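You operate a simulated robot arm through the tools that you are given. There is no shell and no other tool.

You are at the controls of a simulated robot arm. One attempt, no reset.

## Task
Blow out the oiler's motor and lay it in the rack's empty cradle.
Fine: press the oiler button once, for one AIR cycle; end with the lever on CLOSED and the hood closed.

It is judged by the outcome, as a careful person would: the job done as asked, and still so three seconds after it is handed in. It fails if anything else is knocked over, pushed out of place, dropped, spilled or broken.

## Robot
A 7-joint arm with a two-finger parallel gripper, fixed in place. Base frame: the origin is at the foot of the arm, x ahead of it, y to its left, z up. Readings come in m, rad, newtons and seconds.
With the tool pointing down near the work surface it reaches from about 0.22 to 0.6 m from the base axis. Its first joint turns from -1.152 to 1.152 rad. Payload 2.6 kg.
The TCP is the grasp point between the finger pads, 0.03 m short of the fingertips. In the tool frame z runs along the fingers and y along their closing line. Largest opening 0.094 m; finger width 0.028, thickness 0.01; the body of the gripper, 0.05 by 0.096 m, starts 0.055 m behind the TCP.
Orientation is told as [roll, pitch, yaw] about the base's x, y, z axes, in that order, counted from this pose: with the fingers straight down and closing along the base's y, the tool's x points along the base's -x, its y along +y and its z along -z.

## Interface
- The arm moves only by the tool move_arm. Its argument "steps" is text: rows parted by semicolons, each of 7 numbers parted by spaces: the shift along the base's x, y, z in m, then the turn, a rotation vector about the base's x, y, z in rad, then the closure, from 0 (fully open) to 1 (shut). In form: x y z wx wy wz claw; .... A call has 1 to 20 rows; each row is the pose to reach, as a shift and turn from the pose commanded when the call began. Rows are played at 5 a second. More than 0.05 m and 0.15 rad between two rows, or a gripper value outside its range, and nothing of the call is played. A pose out of reach is approached as far as the arm can. The call stops where the force on the tool passes 40 N (or 10 N more than at its start, if that is more) or the arm is blocked; 0.2 s more then pass. Each finger travels about 0.072 m/s and halts on what it meets, pressing with about 30 N; the grip force reading is that of the motor and also rises with nothing between the fingers. The clock runs only during rows and for 0.2 s after the last one: add rows that repeat a pose to give the fingers time. It gives the time, the measured TCP pose, the force on the tool (base axes), the opening and the grip force at its end, in the units of the frame above (readings bear some noise), with the torque about the TCP (base axes, N m) and any sound that the robot's microphone picked up.
- Cameras (640 x 400 px; columns grow to the right, rows downward): "scene" is fixed at [0.0383, 0.4484, 0.5526]; the picture's right is [-0.61, -0.79, 0.00], its down [-0.60, 0.46, -0.66] and it looks along [0.52, -0.40, -0.76] (base axes); focal length 214 px, centre (320, 200). "wrist" rides on the gripper at [0.076, 0.014, -0.102] in the tool frame; the picture's right is [-0.18, 0.98, 0.00], its down [-0.75, -0.14, -0.64] and it looks along [-0.63, -0.12, 0.77] (tool axes); focal length 243 px, centre (320, 200). There is no depth. A picture from a camera that has moved, and an enlarged one, comes with that camera's place and axes in the base frame and with its lens. The place of the scene camera against the robot may be out by one fixed shift of up to 0.012 m in any direction.
- grab_frame(camera): a new picture of that camera. No time passes.
- inspect(camera, box): a new picture of the part [left, top, right, bottom] of that camera's present view, enlarged. No time passes.
- finish_job(): hands the job in; it is judged then, once.

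Places have to be worked out from the pictures, the camera data and where the tool is seen. Open the gripper and draw the arm clear of the work before you hand the job in, unless the task says otherwise.

The tools are called after "Call:" as a command line: name --argument value ..., lists and objects as JSON in quotes. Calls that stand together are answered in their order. move_arm: Moves the arm, as the interface text tells. Its arguments: {"type":"object","properties":{"steps":{"type":"string"}},"required":["steps"]} The other tools are called the same way: grab_frame (camera) takes a picture; inspect (camera, box) takes an enlarged picture of a part of a camera's view; finish_job () hands the job in.

At the start:

```text
t: 0.0
eef_pos: [0.4267, 0.0188, 0.3237]
ee_rot: [0.0, 0.0, 0.001]
contact_force: [-0.1, -0.5, -0.2]
torque: [0.0, -0.04, -0.01]
width: 0.0942
grip_force: 0.0
```

scene: 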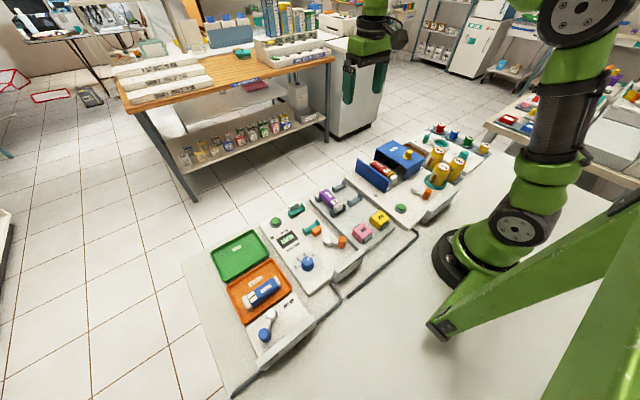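
wrist: 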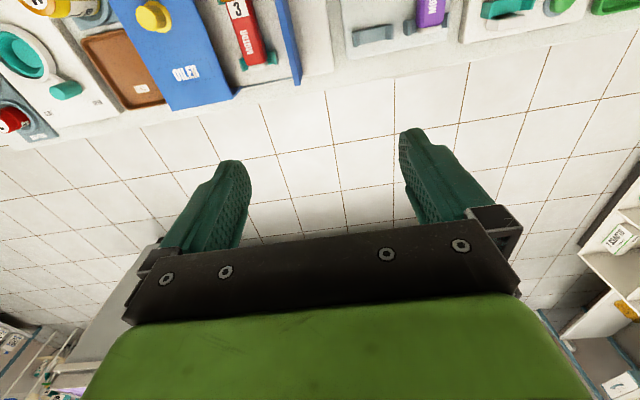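

I'll start by looking closely at the work area in the scene and wrist cameras before moving anything.

Call:
inspect --camera "scene" --box '[340, 110, 500, 230]'

Call:
inspect --camera "scene" --box '[200, 170, 420, 370]'

Call:
inspect --camera "wrist" --box '[0, 0, 320, 160]'

Call:
inspect --camera "wrist" --box '[320, 0, 640, 160]'

```text
3.33 times, centred on (420, 170) of scene
camera zoom: at [0.0383, 0.4484, 0.5526], right [-0.61, -0.79, 0.0], down [-0.6, 0.46, -0.66], along [0.52, -0.4, -0.76], focal length 715 px, centre (-13, 300)
```

zoom: 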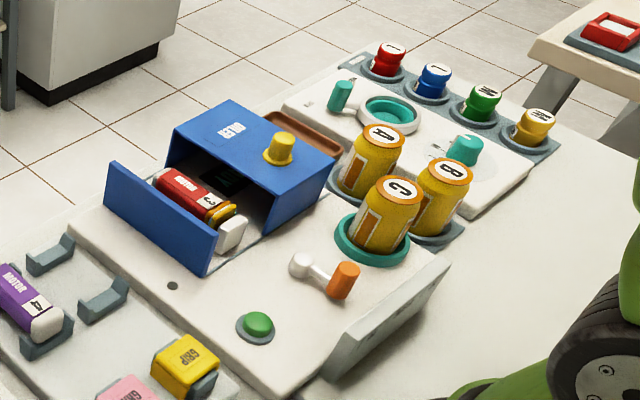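

```text
2.00 times, centred on (310, 270) of scene
camera zoom: at [0.0383, 0.4484, 0.5526], right [-0.61, -0.79, 0.0], down [-0.6, 0.46, -0.66], along [0.52, -0.4, -0.76], focal length 429 px, centre (340, 60)
```

zoom: 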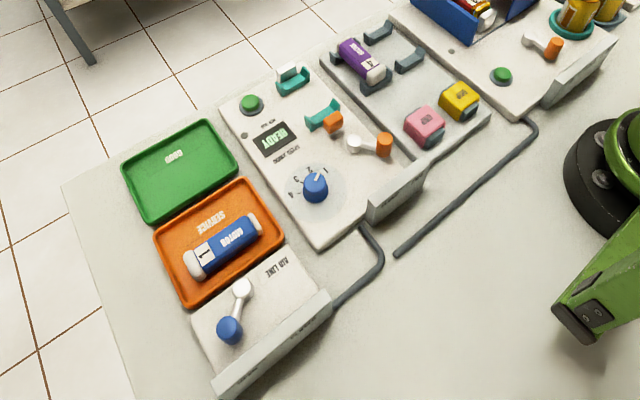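

```text
2.00 times, centred on (160, 80) of wrist
camera zoom: at [0.3524, 0.0327, 0.4251], right [0.18, 0.98, 0.0], down [0.75, -0.14, 0.64], along [0.63, -0.12, -0.77], focal length 485 px, centre (640, 440)
```

zoom: 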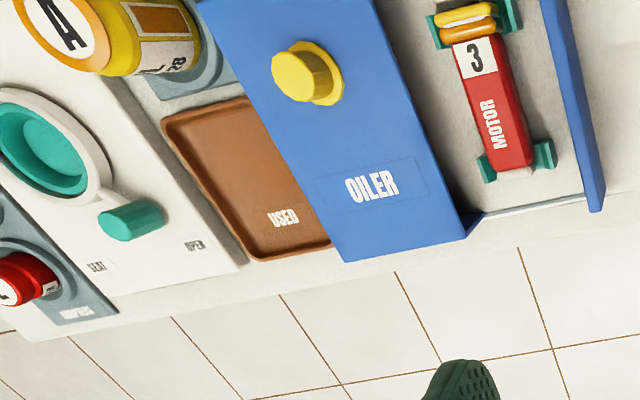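

```text
2.00 times, centred on (480, 80) of wrist
camera zoom: at [0.3524, 0.0327, 0.4251], right [0.18, 0.98, 0.0], down [0.75, -0.14, 0.64], along [0.63, -0.12, -0.77], focal length 485 px, centre (0, 440)
```

zoom: 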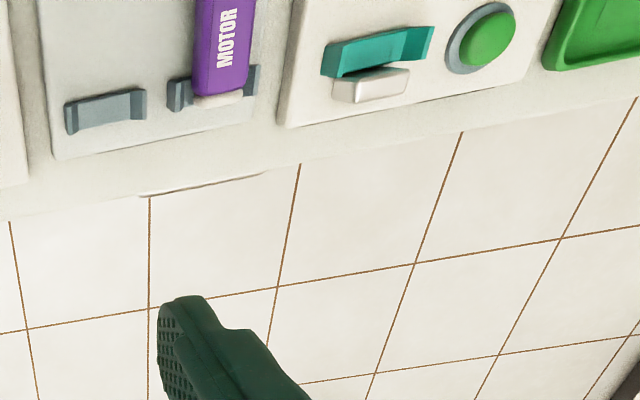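

Let me zoom in on the labels of the oiler console, the air line box and the rest of the stations.

Call:
inspect --camera "scene" --box '[380, 170, 460, 220]'

Call:
inspect --camera "scene" --box '[240, 280, 340, 370]'

Call:
inspect --camera "scene" --box '[350, 130, 430, 190]'

Call:
inspect --camera "scene" --box '[260, 190, 360, 280]'

Call:
inspect --camera "scene" --box '[420, 115, 500, 165]'

```text
8.00 times, centred on (420, 195) of scene
camera zoom: at [0.0383, 0.4484, 0.5526], right [-0.61, -0.79, 0.0], down [-0.6, 0.46, -0.66], along [0.52, -0.4, -0.76], focal length 1716 px, centre (-480, 240)
```

zoom: 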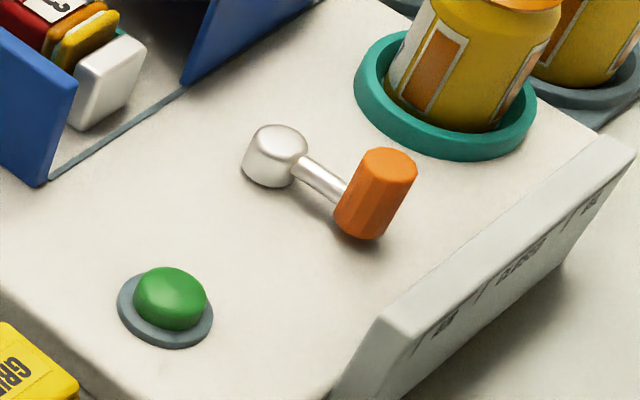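

```text
4.44 times, centred on (290, 325) of scene
camera zoom: at [0.0383, 0.4484, 0.5526], right [-0.61, -0.79, 0.0], down [-0.6, 0.46, -0.66], along [0.52, -0.4, -0.76], focal length 953 px, centre (453, -356)
```

zoom: 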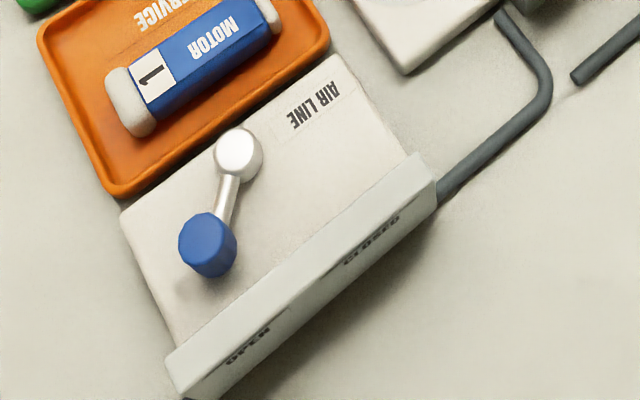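

```text
6.67 times, centred on (390, 160) of scene
camera zoom: at [0.0383, 0.4484, 0.5526], right [-0.61, -0.79, 0.0], down [-0.6, 0.46, -0.66], along [0.52, -0.4, -0.76], focal length 1430 px, centre (-147, 467)
```

zoom: 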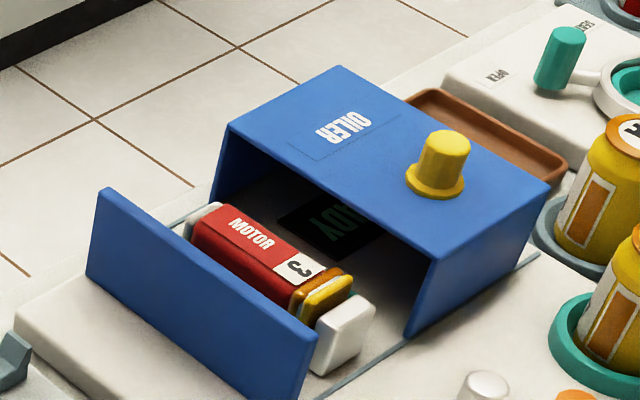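

```text
4.44 times, centred on (310, 235) of scene
camera zoom: at [0.0383, 0.4484, 0.5526], right [-0.61, -0.79, 0.0], down [-0.6, 0.46, -0.66], along [0.52, -0.4, -0.76], focal length 953 px, centre (364, 44)
```

zoom: 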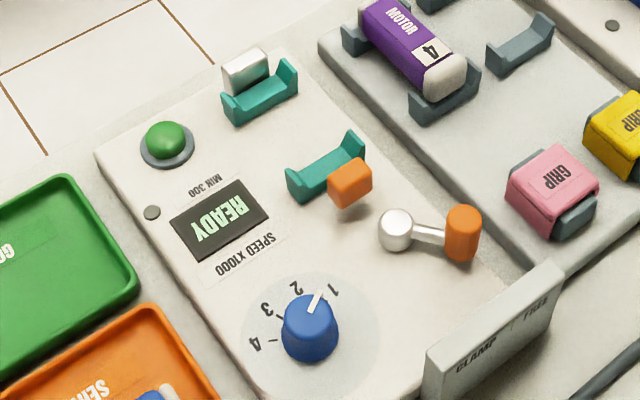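

```text
8.00 times, centred on (460, 140) of scene
camera zoom: at [0.0383, 0.4484, 0.5526], right [-0.61, -0.79, 0.0], down [-0.6, 0.46, -0.66], along [0.52, -0.4, -0.76], focal length 1716 px, centre (-800, 680)
```

zoom: 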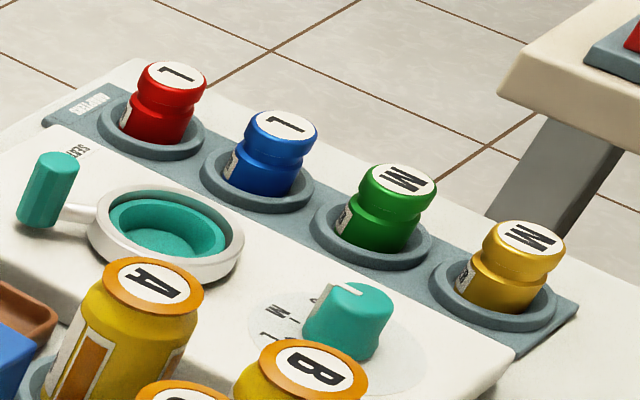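

Next I zoom in hard on the two label plates (oiler lever plate and air-line plate) to read them.

Call:
inspect --camera "scene" --box '[424, 184, 464, 224]'

Call:
inspect --camera "scene" --box '[275, 320, 345, 365]'

Call:
inspect --camera "scene" --box '[310, 170, 390, 230]'

```text
10.00 times, centred on (444, 204) of scene
camera zoom: at [0.0383, 0.4484, 0.5526], right [-0.61, -0.79, 0.0], down [-0.6, 0.46, -0.66], along [0.52, -0.4, -0.76], focal length 2145 px, centre (-920, 160)
```

zoom: 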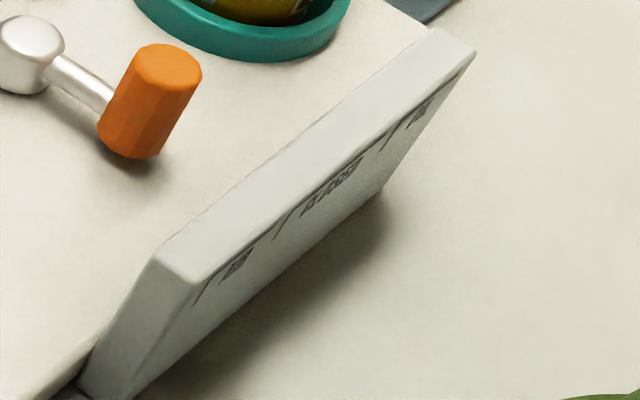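

```text
8.89 times, centred on (310, 342) of scene
camera zoom: at [0.0383, 0.4484, 0.5526], right [-0.61, -0.79, 0.0], down [-0.6, 0.46, -0.66], along [0.52, -0.4, -0.76], focal length 1906 px, centre (409, -1067)
```

zoom: 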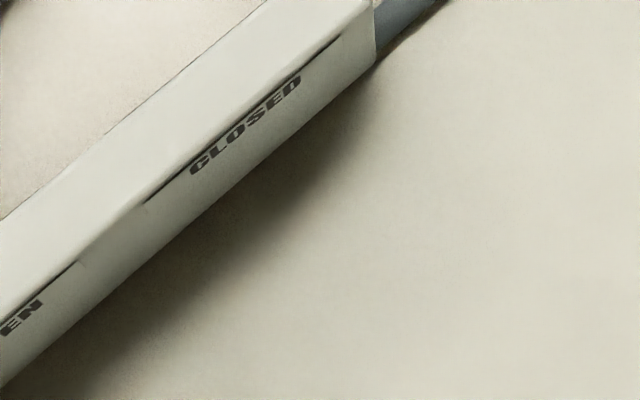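

```text
6.67 times, centred on (350, 200) of scene
camera zoom: at [0.0383, 0.4484, 0.5526], right [-0.61, -0.79, 0.0], down [-0.6, 0.46, -0.66], along [0.52, -0.4, -0.76], focal length 1430 px, centre (120, 200)
```

zoom: 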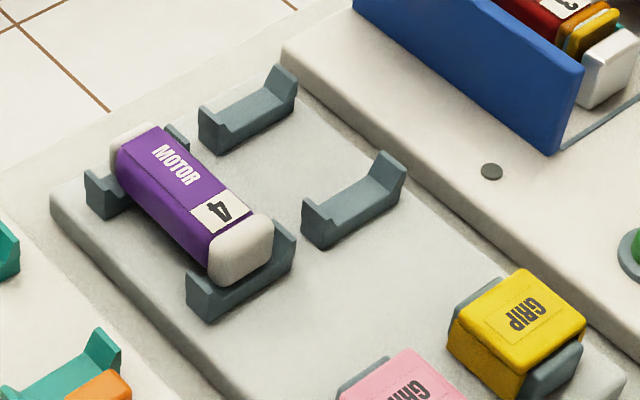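

The oiler plate seems to have three labels; I'll enlarge them further.

Call:
inspect --camera "scene" --box '[432, 206, 442, 214]'

Call:
inspect --camera "scene" --box '[440, 198, 452, 207]'

Call:
inspect --camera "scene" --box '[449, 191, 459, 199]'

Call:
inspect --camera "scene" --box '[384, 150, 404, 165]'

```text
16.00 times, centred on (437, 210) of scene
camera zoom: at [0.0383, 0.4484, 0.5526], right [-0.61, -0.79, 0.0], down [-0.6, 0.46, -0.66], along [0.52, -0.4, -0.76], focal length 3432 px, centre (-1552, 40)
```

zoom: 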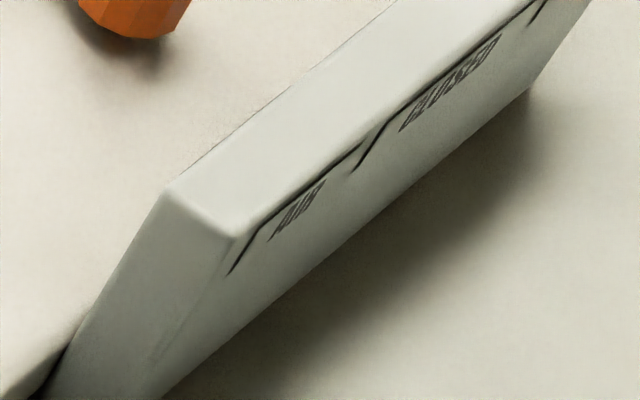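

```text
16.00 times, centred on (446, 202) of scene
camera zoom: at [0.0383, 0.4484, 0.5526], right [-0.61, -0.79, 0.0], down [-0.6, 0.46, -0.66], along [0.52, -0.4, -0.76], focal length 3432 px, centre (-1696, 160)
```

zoom: 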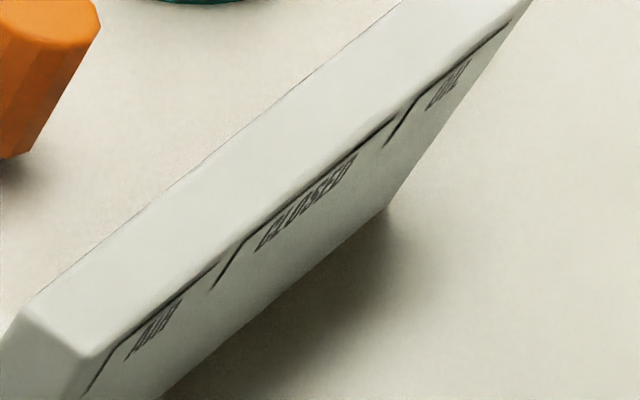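

```text
16.00 times, centred on (454, 195) of scene
camera zoom: at [0.0383, 0.4484, 0.5526], right [-0.61, -0.79, 0.0], down [-0.6, 0.46, -0.66], along [0.52, -0.4, -0.76], focal length 3432 px, centre (-1824, 280)
```

zoom: 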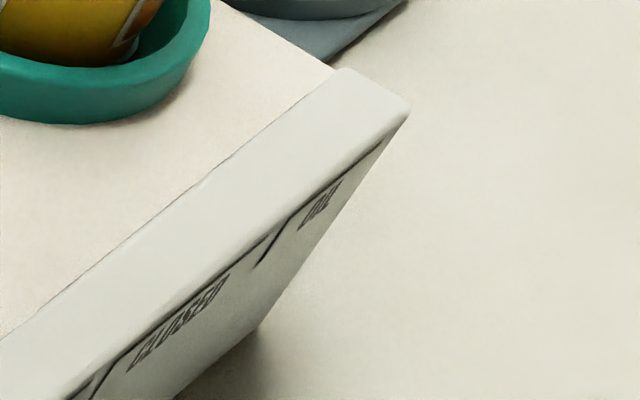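

```text
16.00 times, centred on (394, 158) of scene
camera zoom: at [0.0383, 0.4484, 0.5526], right [-0.61, -0.79, 0.0], down [-0.6, 0.46, -0.66], along [0.52, -0.4, -0.76], focal length 3432 px, centre (-864, 880)
```

zoom: 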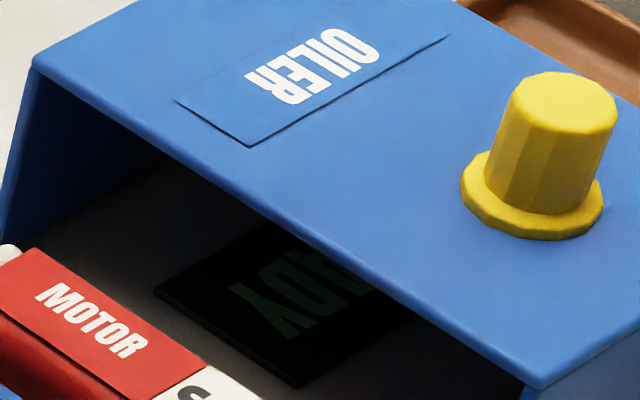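

The middle label reads CLOSED, but AIR and OIL on either side aren't certain. I'll move the hand high and to the left, yawed, so the wrist camera can read the plates from the robot's side.

Call:
move_arm --steps "-0.03 0.016 0.01 0 0 -0.08 0; -0.06 0.032 0.01 0 0 -0.16 0; -0.09 0.048 0.01 0 0 -0.24 0; -0.12 0.064 0.01 0 0 -0.32 0; -0.15 0.08 0 0 0 -0.40 0; -0.18 0.096 -0.02 0 0 -0.48 0; -0.21 0.112 -0.04 0 0 -0.56 0; -0.24 0.128 -0.06 0 0 -0.64 0; -0.27 0.144 -0.08 0 0 -0.72 0; -0.29 0.16 -0.10 0 0 -0.785 0"

Call:
grab_frame --camera "wrist"

Call:
grab_frame --camera "scene"

```text
t: 2.2
eef_pos: [0.1375, 0.1792, 0.2211]
ee_rot: [0.002, -0.001, -0.787]
contact_force: [-0.3, -0.4, -0.1]
torque: [0.01, -0.02, 0.01]
width: 0.0942
grip_force: 0.2
```

```text
taken
camera wrist: at [0.0962, 0.2424, 0.3233], right [0.83, 0.56, 0.0], down [0.43, -0.63, 0.64], along [0.36, -0.53, -0.77], focal length 243 px, centre (320, 200)
```

wrist: 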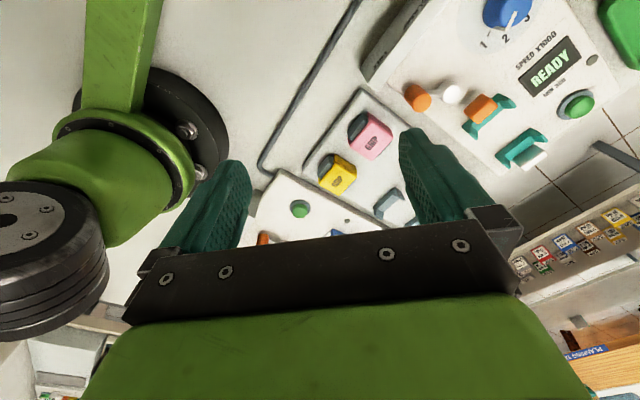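

```text
taken
```

scene: 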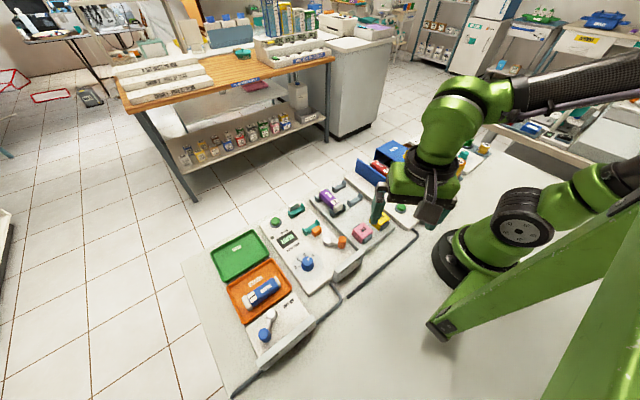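

The plates are hidden behind the hand at this angle. I'll tilt the hand forward so the view lifts toward the oiler plate.

Call:
move_arm --steps "0 0 0.01 -0.1 -0.07 -0.05 0; 0 0 0.02 -0.2 -0.14 -0.1 0; 0 0 0.03 -0.3 -0.21 -0.15 0; 0 0 0.03 -0.4 -0.28 -0.2 0; 0 0 0.03 -0.48 -0.33 -0.25 0"

Call:
grab_frame --camera "wrist"

```text
t: 3.4
eef_pos: [0.1379, 0.1801, 0.2535]
ee_rot: [-0.035, -0.581, -1.033]
contact_force: [-0.2, -0.6, 0.4]
torque: [0.06, 0.0, 0.0]
width: 0.0938
grip_force: 0.0
```

```text
taken
camera wrist: at [0.0928, 0.2904, 0.2958], right [0.93, 0.35, 0.07], down [0.04, -0.3, 0.95], along [0.36, -0.89, -0.29], focal length 243 px, centre (320, 200)
```

wrist: 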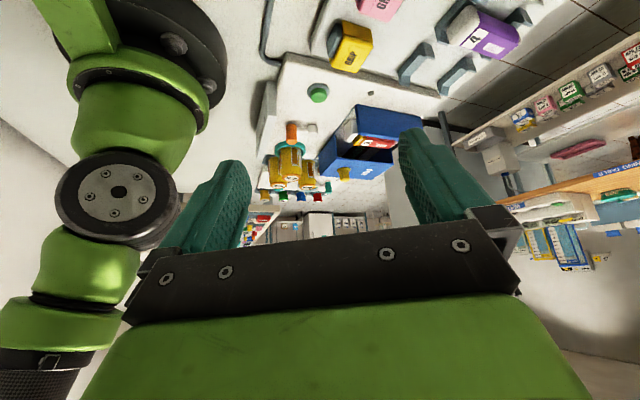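

Call:
inspect --camera "wrist" --box '[235, 70, 315, 130]'

Call:
inspect --camera "wrist" --box '[240, 70, 400, 190]'

```text
6.67 times, centred on (275, 100) of wrist
camera zoom: at [0.0928, 0.2904, 0.2958], right [0.93, 0.35, 0.07], down [0.04, -0.3, 0.95], along [0.36, -0.89, -0.29], focal length 1618 px, centre (620, 867)
```

zoom: 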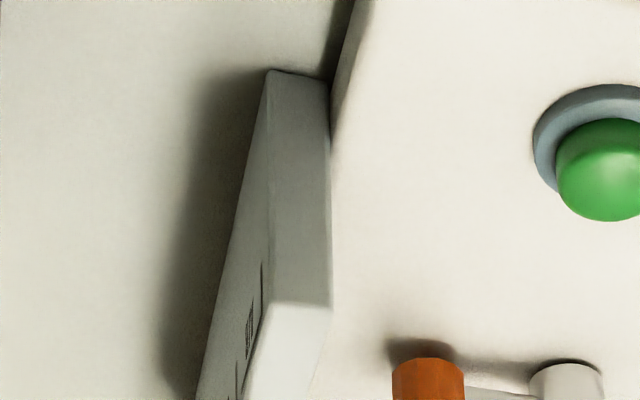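

```text
3.33 times, centred on (320, 130) of wrist
camera zoom: at [0.0928, 0.2904, 0.2958], right [0.93, 0.35, 0.07], down [0.04, -0.3, 0.95], along [0.36, -0.89, -0.29], focal length 809 px, centre (320, 433)
```

zoom: 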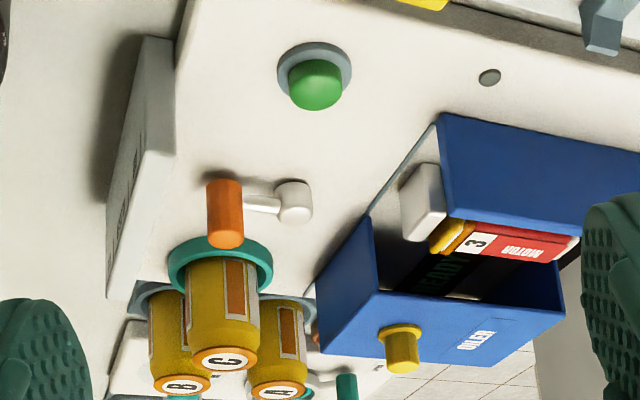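

I'll enlarge the label plate more strongly in this view.

Call:
inspect --camera "wrist" --box '[255, 105, 275, 120]'

Call:
inspect --camera "wrist" --box '[255, 115, 275, 150]'

```text
16.00 times, centred on (265, 112) of wrist
camera zoom: at [0.0928, 0.2904, 0.2958], right [0.93, 0.35, 0.07], down [0.04, -0.3, 0.95], along [0.36, -0.89, -0.29], focal length 3882 px, centre (1200, 1600)
```

zoom: 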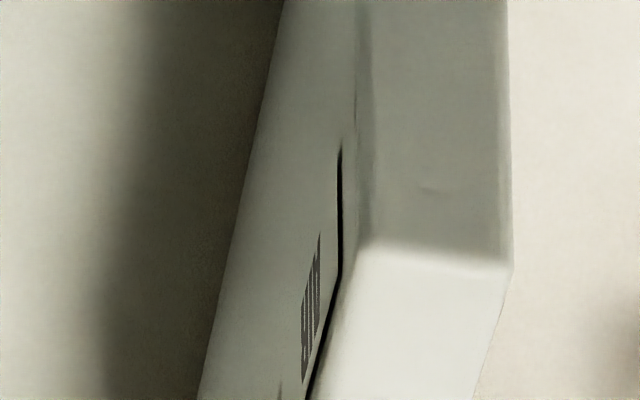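

```text
11.43 times, centred on (265, 132) of wrist
camera zoom: at [0.0928, 0.2904, 0.2958], right [0.93, 0.35, 0.07], down [0.04, -0.3, 0.95], along [0.36, -0.89, -0.29], focal length 2773 px, centre (949, 971)
```

zoom: 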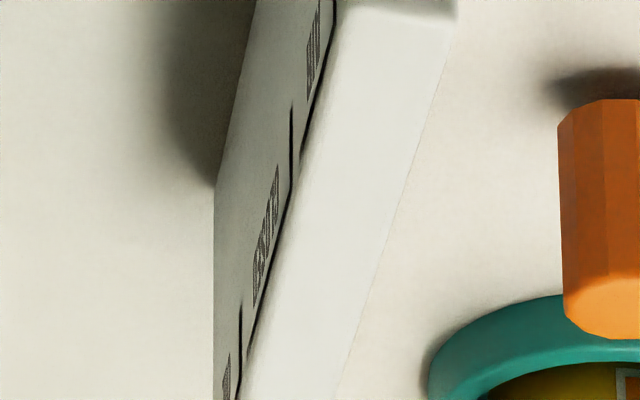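

The +y side label is AIR, the middle is CLOSED, so OIL is on the −y side. Now I untilt and bring the hand over the oiler for measuring views.

Call:
move_arm --steps "0 0 0.02 0.096 0.066 0.05 0; 0 0 0.04 0.192 0.132 0.1 0; 0 0 0.05 0.288 0.198 0.15 0; 0 0 0.06 0.384 0.264 0.2 0; 0 0 0.07 0.48 0.33 0.25 0"

Call:
move_arm --steps "0.02 -0.03 0.01 0 0 0.1 0; 0.04 -0.06 0.02 0 0 0.2 0; 0.06 -0.09 0.03 0 0 0.3 0; 0.08 -0.12 0.03 0 0 0.4 0; 0.10 -0.16 0.03 0 0 0.5 0; 0.115 -0.20 0.03 0 0 0.6 0; 0.125 -0.24 0.03 0 0 0.7 0; 0.133 -0.28 0.03 0 0 0.785 0"

Call:
grab_frame --camera "wrist"

```text
t: 4.6
eef_pos: [0.1379, 0.1788, 0.3238]
ee_rot: [0.0, 0.002, -0.784]
contact_force: [-0.3, 0.0, -0.3]
torque: [0.02, 0.0, 0.0]
width: 0.0941
grip_force: 0.1
```

```text
t: 6.4
eef_pos: [0.2703, -0.1021, 0.3531]
ee_rot: [0.0, 0.0, 0.003]
contact_force: [-0.2, -0.6, 0.3]
torque: [-0.03, -0.02, 0.0]
width: 0.094
grip_force: 0.1
```

```text
taken
camera wrist: at [0.1962, -0.0877, 0.4547], right [0.18, 0.98, 0.0], down [0.75, -0.14, 0.64], along [0.63, -0.12, -0.77], focal length 243 px, centre (320, 200)
```

wrist: 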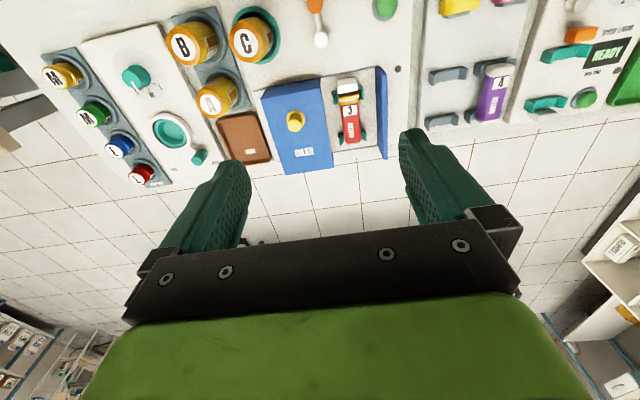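

This gives a good top view of the oiler and rack. I enlarge the oiler and the rack areas to measure positions.

Call:
inspect --camera "wrist" --box '[220, 0, 420, 180]'

Call:
inspect --camera "wrist" --box '[380, 0, 540, 140]'

Call:
inspect --camera "wrist" --box '[260, 0, 420, 60]'

```text
2.22 times, centred on (320, 90) of wrist
camera zoom: at [0.1962, -0.0877, 0.4547], right [0.18, 0.98, 0.0], down [0.75, -0.14, 0.64], along [0.63, -0.12, -0.77], focal length 539 px, centre (320, 444)
```

zoom: 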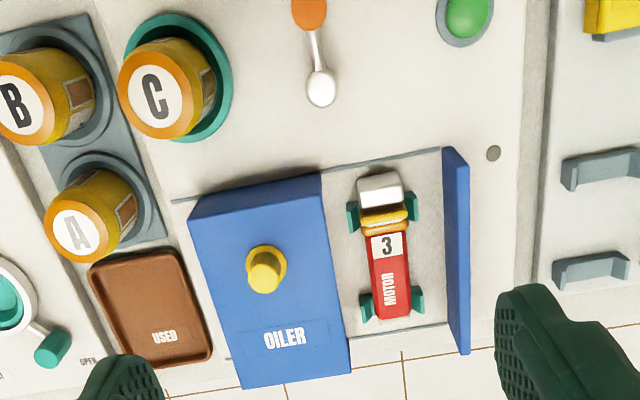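

```text
2.86 times, centred on (460, 70) of wrist
camera zoom: at [0.1962, -0.0877, 0.4547], right [0.18, 0.98, 0.0], down [0.75, -0.14, 0.64], along [0.63, -0.12, -0.77], focal length 693 px, centre (-80, 571)
```

zoom: 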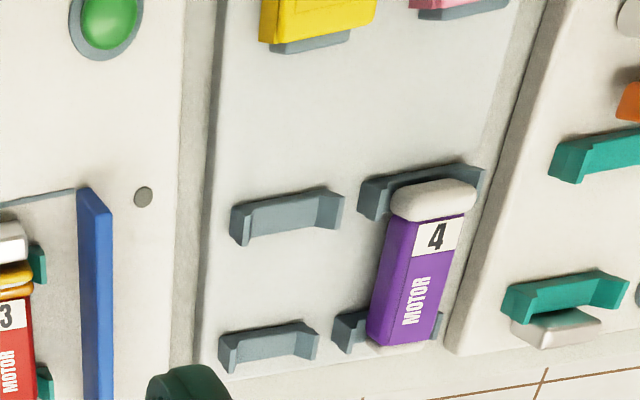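

```text
4.00 times, centred on (340, 30) of wrist
camera zoom: at [0.1962, -0.0877, 0.4547], right [0.18, 0.98, 0.0], down [0.75, -0.14, 0.64], along [0.63, -0.12, -0.77], focal length 970 px, centre (240, 880)
```

zoom: 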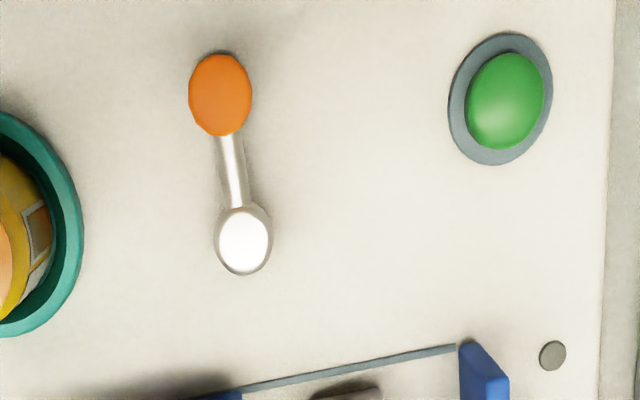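

I estimate the hood knob at about (0.328, −0.149, top z≈0.118), the motor at (0.36, −0.066), and the empty rack cradle at (0.36, 0.092). The lever knob is near (0.198, −0.094) and the button near (0.220, −0.002). First I hover above the hood knob to check alignment.

Call:
move_arm --steps "0.015 -0.012 -0.035 0 0 0 0.3; 0.03 -0.024 -0.07 0 0 0 0.4; 0.045 -0.036 -0.105 0 0 0 0.4; 0.058 -0.047 -0.14 0 0 0 0.4; 0.058 -0.047 -0.153 0 0 0 0.4"

Call:
grab_frame --camera "wrist"

Call:
inspect --camera "scene" --box '[340, 110, 500, 210]'

```text
t: 7.6
eef_pos: [0.3281, -0.1481, 0.1992]
ee_rot: [0.0, -0.001, 0.0]
contact_force: [0.5, -0.6, 0.0]
torque: [0.01, -0.01, -0.01]
width: 0.0564
grip_force: 0.0
```

```text
taken
camera wrist: at [0.2537, -0.1337, 0.3002], right [0.18, 0.98, 0.0], down [0.75, -0.14, 0.64], along [0.63, -0.12, -0.77], focal length 243 px, centre (320, 200)
```

wrist: 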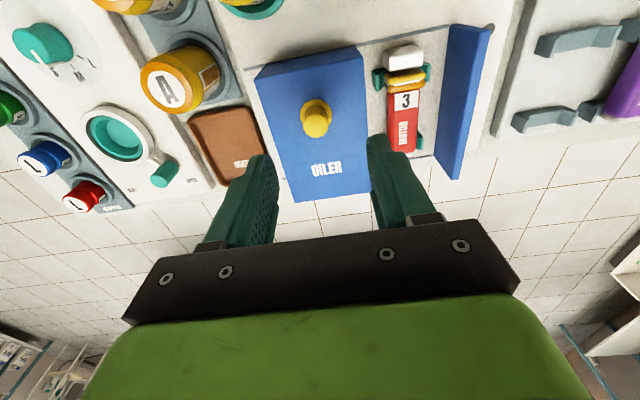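

```text
4.00 times, centred on (420, 160) of scene
camera zoom: at [0.0383, 0.4484, 0.5526], right [-0.61, -0.79, 0.0], down [-0.6, 0.46, -0.66], along [0.52, -0.4, -0.76], focal length 858 px, centre (-80, 360)
```

zoom: 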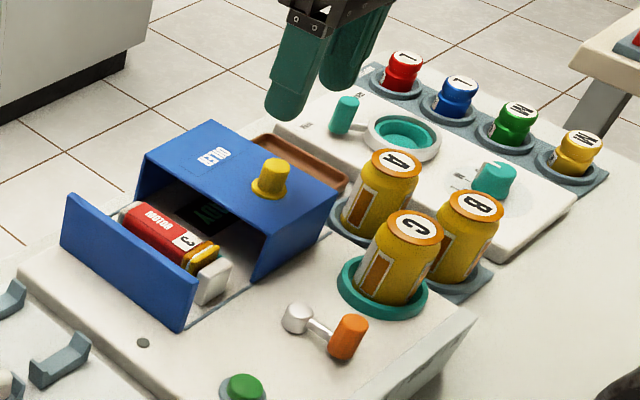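

Call:
inspect --camera "wrist" --box '[250, 40, 500, 210]'

Call:
inspect --camera "wrist" --box '[280, 80, 360, 140]'

```text
2.35 times, centred on (375, 125) of wrist
camera zoom: at [0.2537, -0.1337, 0.3002], right [0.18, 0.98, 0.0], down [0.75, -0.14, 0.64], along [0.63, -0.12, -0.77], focal length 571 px, centre (191, 376)
```

zoom: 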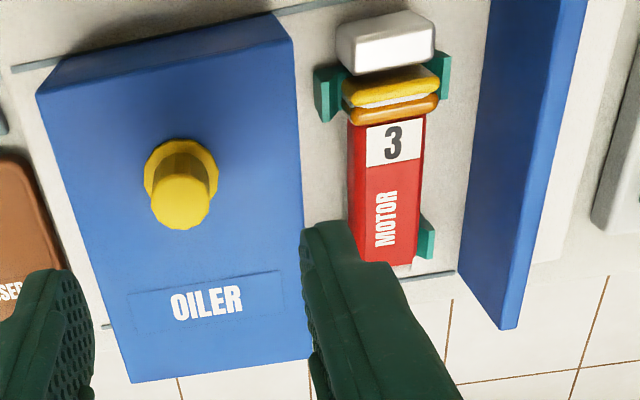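

```text
6.67 times, centred on (320, 110) of wrist
camera zoom: at [0.2537, -0.1337, 0.3002], right [0.18, 0.98, 0.0], down [0.75, -0.14, 0.64], along [0.63, -0.12, -0.77], focal length 1618 px, centre (320, 800)
```

zoom: 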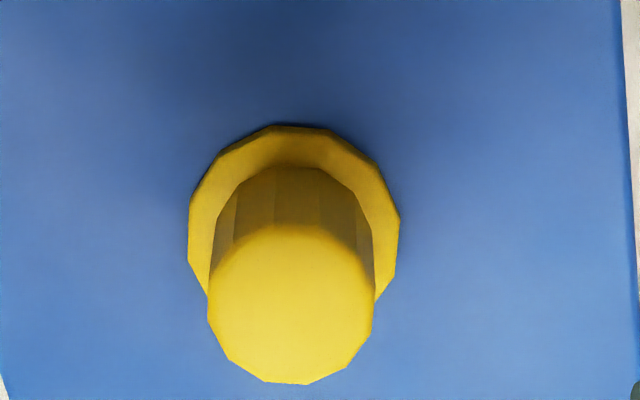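

The knob centre is about (0.327, −0.150) with its top at z≈0.12–0.127 and the hood top near 0.095. I lower the open fingers around the knob, keeping the tips above the hood, then close.

Call:
move_arm --steps "-0.001 -0.002 -0.03 0 0 0 0.4; -0.001 -0.002 -0.05 0 0 0 0.4; -0.001 -0.002 -0.062 0 0 0 0.4; -0.001 -0.002 -0.062 0 0 0 0.4"

Call:
grab_frame --camera "wrist"

Call:
inspect --camera "scene" --box '[360, 110, 460, 190]'

```text
t: 8.6
eef_pos: [0.3273, -0.1487, 0.1374]
ee_rot: [0.0, -0.001, 0.001]
contact_force: [-0.2, 0.4, 0.1]
torque: [0.03, -0.01, -0.01]
width: 0.0563
grip_force: 0.1
```

```text
taken
camera wrist: at [0.2531, -0.1363, 0.239], right [0.18, 0.98, 0.0], down [0.75, -0.14, 0.64], along [0.63, -0.12, -0.77], focal length 243 px, centre (320, 200)
```

wrist: 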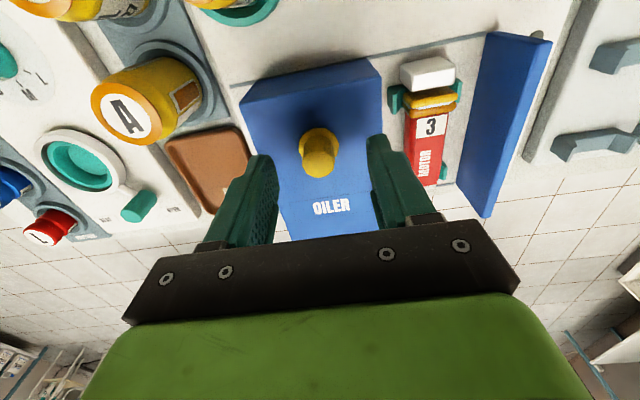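

```text
5.00 times, centred on (410, 150) of scene
camera zoom: at [0.0383, 0.4484, 0.5526], right [-0.61, -0.79, 0.0], down [-0.6, 0.46, -0.66], along [0.52, -0.4, -0.76], focal length 1072 px, centre (-130, 450)
```

zoom: 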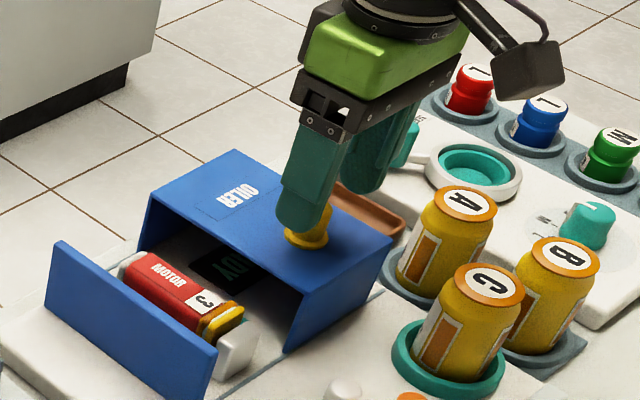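

Call:
inspect --camera "wrist" --box '[260, 110, 380, 200]'

Call:
inspect --camera "scene" --box '[400, 140, 440, 165]'

```text
4.44 times, centred on (320, 155) of wrist
camera zoom: at [0.2531, -0.1363, 0.239], right [0.18, 0.98, 0.0], down [0.75, -0.14, 0.64], along [0.63, -0.12, -0.77], focal length 1078 px, centre (320, 400)
```

zoom: 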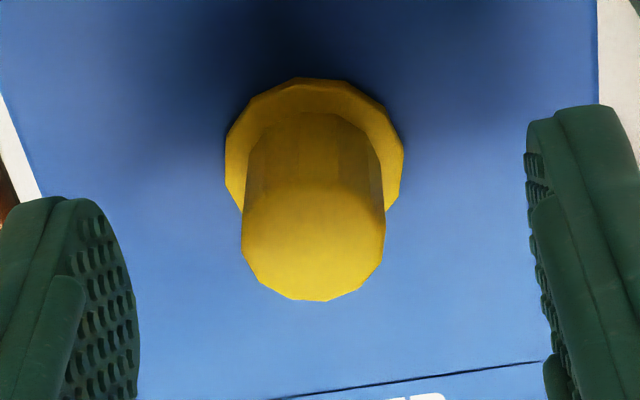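

```text
16.00 times, centred on (420, 152) of scene
camera zoom: at [0.0383, 0.4484, 0.5526], right [-0.61, -0.79, 0.0], down [-0.6, 0.46, -0.66], along [0.52, -0.4, -0.76], focal length 3432 px, centre (-1280, 960)
```

zoom: 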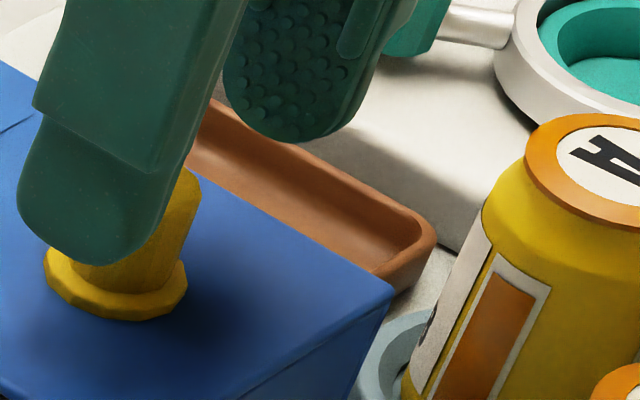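

Re-triangulating from this closer view puts the knob top nearer z≈0.108 and the hood top near 0.083, with the knob at about (0.331, −0.152). I lower another 14 mm with that small correction.

Call:
move_arm --steps "0.003 -0.003 -0.007 0 0 0 0.4; 0.003 -0.003 -0.014 0 0 0 0.4; 0.003 -0.003 -0.014 0 0 0 0.4"

Call:
inspect --camera "wrist" --box '[260, 110, 380, 200]'

Call:
inspect --camera "scene" --box '[400, 140, 440, 165]'

```text
t: 9.4
eef_pos: [0.3306, -0.1532, 0.1243]
ee_rot: [0.0, -0.001, -0.002]
contact_force: [0.3, 0.5, -0.9]
torque: [0.0, 0.02, 0.02]
width: 0.0564
grip_force: 0.2
```

```text
4.44 times, centred on (320, 155) of wrist
camera zoom: at [0.2562, -0.1398, 0.2262], right [0.18, 0.98, 0.0], down [0.75, -0.14, 0.64], along [0.63, -0.12, -0.77], focal length 1078 px, centre (320, 400)
```

zoom: 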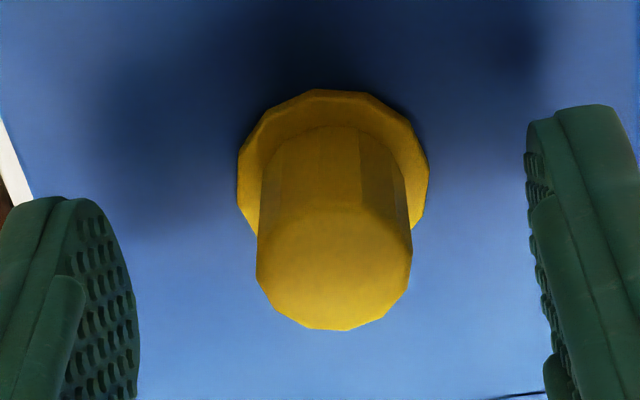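

```text
16.00 times, centred on (420, 152) of scene
camera zoom: at [0.0383, 0.4484, 0.5526], right [-0.61, -0.79, 0.0], down [-0.6, 0.46, -0.66], along [0.52, -0.4, -0.76], focal length 3432 px, centre (-1280, 960)
```

zoom: 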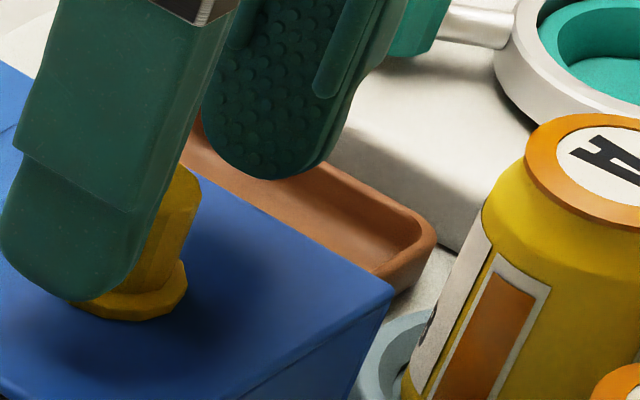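

The fingertips now overlap the knob by about 13 mm and straddle it well. I close the gripper on it.

Call:
move_arm --steps "0 0.0015 -0.002 0 0 0 0.6; 0 0.0015 -0.002 0 0 0 0.8; 0 0.0015 -0.002 0 0 0 0.9; 0 0.0015 -0.002 0 0 0 0.9; 0 0.0015 -0.002 0 0 0 0.9"

Call:
inspect --camera "wrist" --box '[260, 110, 380, 200]'

```text
t: 10.6
eef_pos: [0.3304, -0.1522, 0.1228]
ee_rot: [0.001, 0.0, 0.0]
contact_force: [0.2, 0.2, 2.4]
torque: [0.25, -0.12, 0.01]
width: 0.0211
grip_force: 44.7
```

```text
4.44 times, centred on (320, 155) of wrist
camera zoom: at [0.2561, -0.138, 0.2246], right [0.18, 0.98, 0.0], down [0.75, -0.14, 0.64], along [0.63, -0.12, -0.77], focal length 1078 px, centre (320, 400)
```

zoom: 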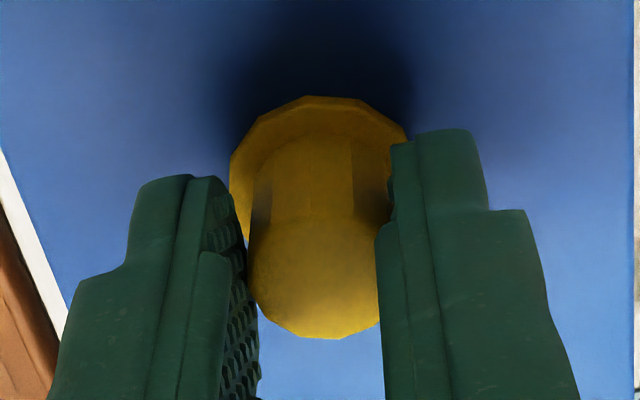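

The knob is held (width 21 mm). I slide the hood in +y slowly, watching the force.

Call:
move_arm --steps "0 0.01 0 0 0 0 0.9; 0 0.02 0 0 0 0 0.9; 0 0.03 0 0 0 0 0.9; 0 0.04 0 0 0 0 0.9; 0 0.05 0 0 0 0 0.9; 0 0.06 0 0 0 0 0.9"

Call:
inspect --camera "scene" --box '[340, 110, 500, 210]'

Call:
grab_frame --camera "wrist"

```text
t: 12.0
eef_pos: [0.3304, -0.0909, 0.1226]
ee_rot: [0.001, -0.002, 0.0]
contact_force: [10.2, -0.1, 2.8]
torque: [0.29, 0.4, -0.07]
width: 0.0212
grip_force: 45.1
```

```text
4.00 times, centred on (420, 160) of scene
camera zoom: at [0.0383, 0.4484, 0.5526], right [-0.61, -0.79, 0.0], down [-0.6, 0.46, -0.66], along [0.52, -0.4, -0.76], focal length 858 px, centre (-80, 360)
```

zoom: 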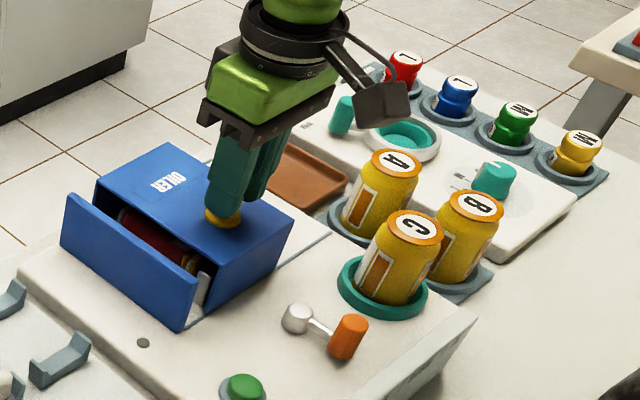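

```text
taken
camera wrist: at [0.2558, -0.0778, 0.2244], right [0.18, 0.98, 0.0], down [0.75, -0.14, 0.64], along [0.63, -0.12, -0.77], focal length 243 px, centre (320, 200)
```

wrist: 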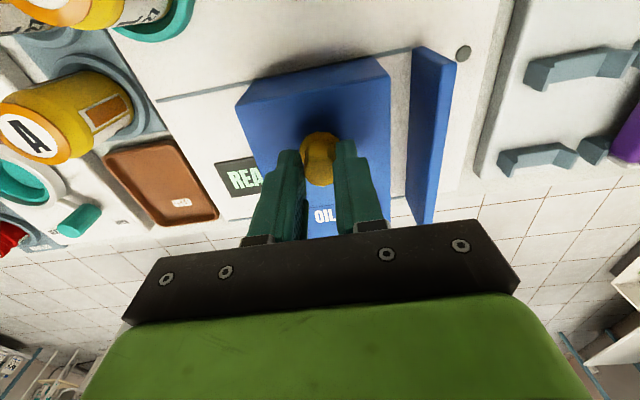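

The hood slides cleanly; roughly 15–20 mm remain to the blue end plate. I continue in small steps, letting it stop on contact.

Call:
move_arm --steps "0.0007 0.004 0 0 0 0 0.9; 0.0007 0.008 0 0 0 0 0.9; 0.0007 0.012 0 0 0 0 0.9; 0.0007 0.015 0 0 0 0 0.9; 0.0007 0.018 0 0 0 0 0.9; 0.0007 0.021 0 0 0 0 0.9"

Call:
inspect --camera "scene" --box '[340, 120, 460, 200]'

Call:
grab_frame --camera "wrist"

```text
t: 13.4
eef_pos: [0.3302, -0.0694, 0.1231]
ee_rot: [-0.001, 0.0, 0.001]
contact_force: [0.0, 0.5, 8.0]
torque: [-0.2, 0.08, -0.09]
width: 0.0211
grip_force: 45.3
```

```text
5.00 times, centred on (400, 160) of scene
camera zoom: at [0.0383, 0.4484, 0.5526], right [-0.61, -0.79, 0.0], down [-0.6, 0.46, -0.66], along [0.52, -0.4, -0.76], focal length 1072 px, centre (-80, 400)
```

zoom: 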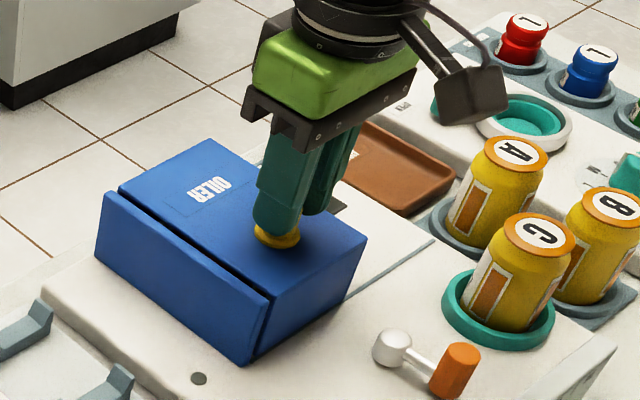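

```text
taken
camera wrist: at [0.2562, -0.0559, 0.2246], right [0.18, 0.98, 0.0], down [0.75, -0.14, 0.64], along [0.63, -0.12, -0.77], focal length 243 px, centre (320, 200)
```

wrist: 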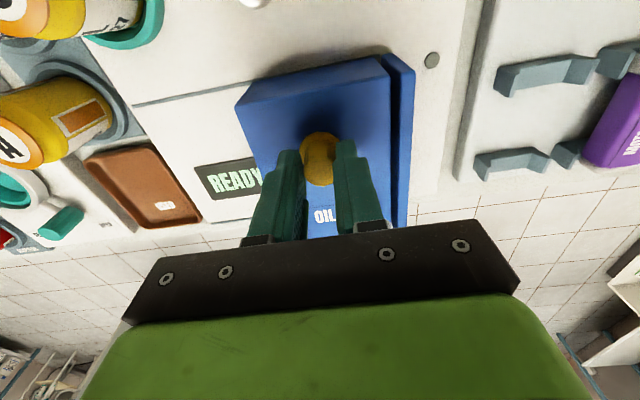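

A narrow gap of a few millimetres remains. I keep pushing in 2 mm steps until it seats.

Call:
move_arm --steps "0.0003 0.002 0 0 0 0 0.9; 0.0003 0.004 0 0 0 0 0.9; 0.0003 0.006 0 0 0 0 0.9; 0.0003 0.008 0 0 0 0 0.9"

Call:
inspect --camera "scene" --box '[340, 120, 460, 200]'

```text
t: 14.4
eef_pos: [0.3293, -0.0647, 0.1225]
ee_rot: [-0.002, -0.002, -0.005]
contact_force: [-1.8, -13.7, 14.8]
torque: [-0.15, 0.63, -0.02]
width: 0.0212
grip_force: 45.0
```

```text
5.00 times, centred on (400, 160) of scene
camera zoom: at [0.0383, 0.4484, 0.5526], right [-0.61, -0.79, 0.0], down [-0.6, 0.46, -0.66], along [0.52, -0.4, -0.76], focal length 1072 px, centre (-80, 400)
```

zoom: 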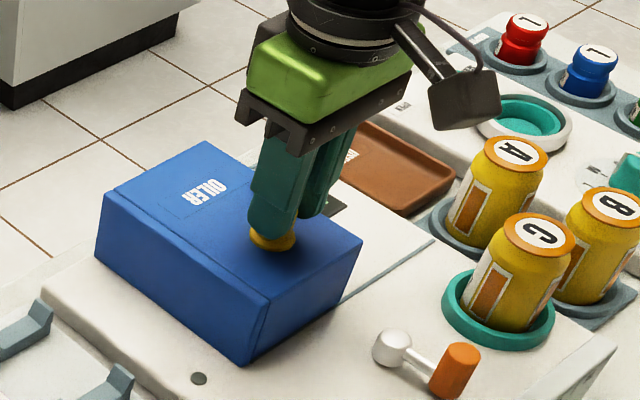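

The hood is seated against the end plate (−13.7 N at y=−0.065). I release the knob and rise straight up.

Call:
move_arm --steps "0 -0.003 0 0 0 0 0.7; 0 -0.003 0 0 0 0 0.5; 0 -0.003 0 0 0 0 0.4; 0 -0.003 0.02 0 0 0 0.4; 0 -0.003 0.05 0 0 0 0.4; 0 -0.003 0.09 0 0 0 0.4"

Call:
inspect --camera "scene" --box '[340, 120, 460, 200]'

Call:
grab_frame --camera "wrist"

```text
t: 15.8
eef_pos: [0.3308, -0.0635, 0.2133]
ee_rot: [0.001, -0.001, -0.001]
contact_force: [-0.1, -0.7, -0.6]
torque: [-0.02, 0.02, 0.0]
width: 0.0565
grip_force: 0.1
```

```text
5.00 times, centred on (400, 160) of scene
camera zoom: at [0.0383, 0.4484, 0.5526], right [-0.61, -0.79, 0.0], down [-0.6, 0.46, -0.66], along [0.52, -0.4, -0.76], focal length 1072 px, centre (-80, 400)
```

zoom: 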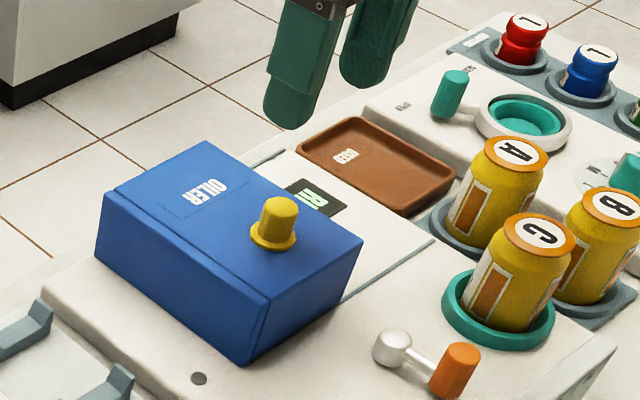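

```text
taken
camera wrist: at [0.2558, -0.0504, 0.3147], right [0.18, 0.98, 0.0], down [0.75, -0.14, 0.64], along [0.63, -0.12, -0.77], focal length 243 px, centre (320, 200)
```

wrist: 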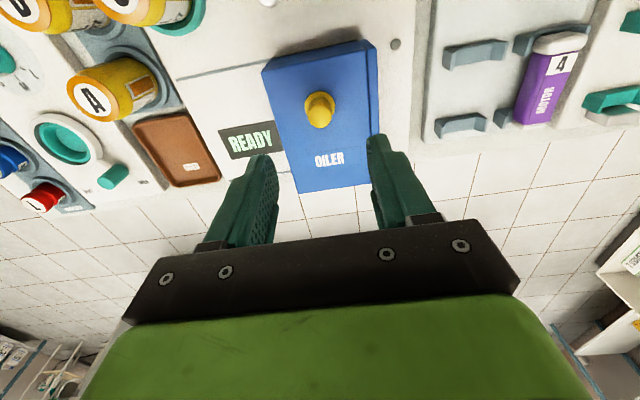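

The hood is closed and the display reads READY. I move over the lever's orange knob (≈(0.198, −0.094)) at a safe height for a measuring view.

Call:
move_arm --steps "-0.03 -0.007 0 0 0 0 0.4; -0.06 -0.014 0 0 0 0 0.4; -0.09 -0.021 -0.01 0 0 0 0.4; -0.115 -0.027 -0.02 0 0 0 0.4; -0.133 -0.031 -0.04 0 0 0 0.4"

Call:
grab_frame --camera "wrist"

Call:
inspect --camera "scene" --box '[380, 130, 500, 220]'

```text
t: 17.0
eef_pos: [0.197, -0.095, 0.174]
ee_rot: [0.001, 0.001, 0.001]
contact_force: [0.2, -0.2, -0.2]
torque: [0.0, 0.01, 0.02]
width: 0.0563
grip_force: 0.0
```

```text
taken
camera wrist: at [0.1231, -0.0815, 0.2753], right [0.18, 0.98, 0.0], down [0.75, -0.14, 0.64], along [0.63, -0.12, -0.77], focal length 243 px, centre (320, 200)
```

wrist: 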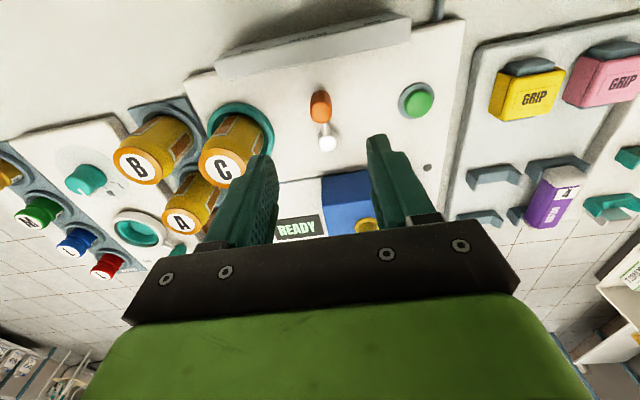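

```text
4.44 times, centred on (440, 175) of scene
camera zoom: at [0.0383, 0.4484, 0.5526], right [-0.61, -0.79, 0.0], down [-0.6, 0.46, -0.66], along [0.52, -0.4, -0.76], focal length 953 px, centre (-213, 311)
```

zoom: 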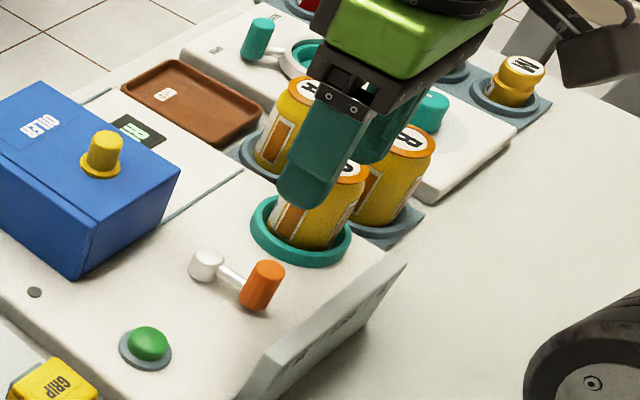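

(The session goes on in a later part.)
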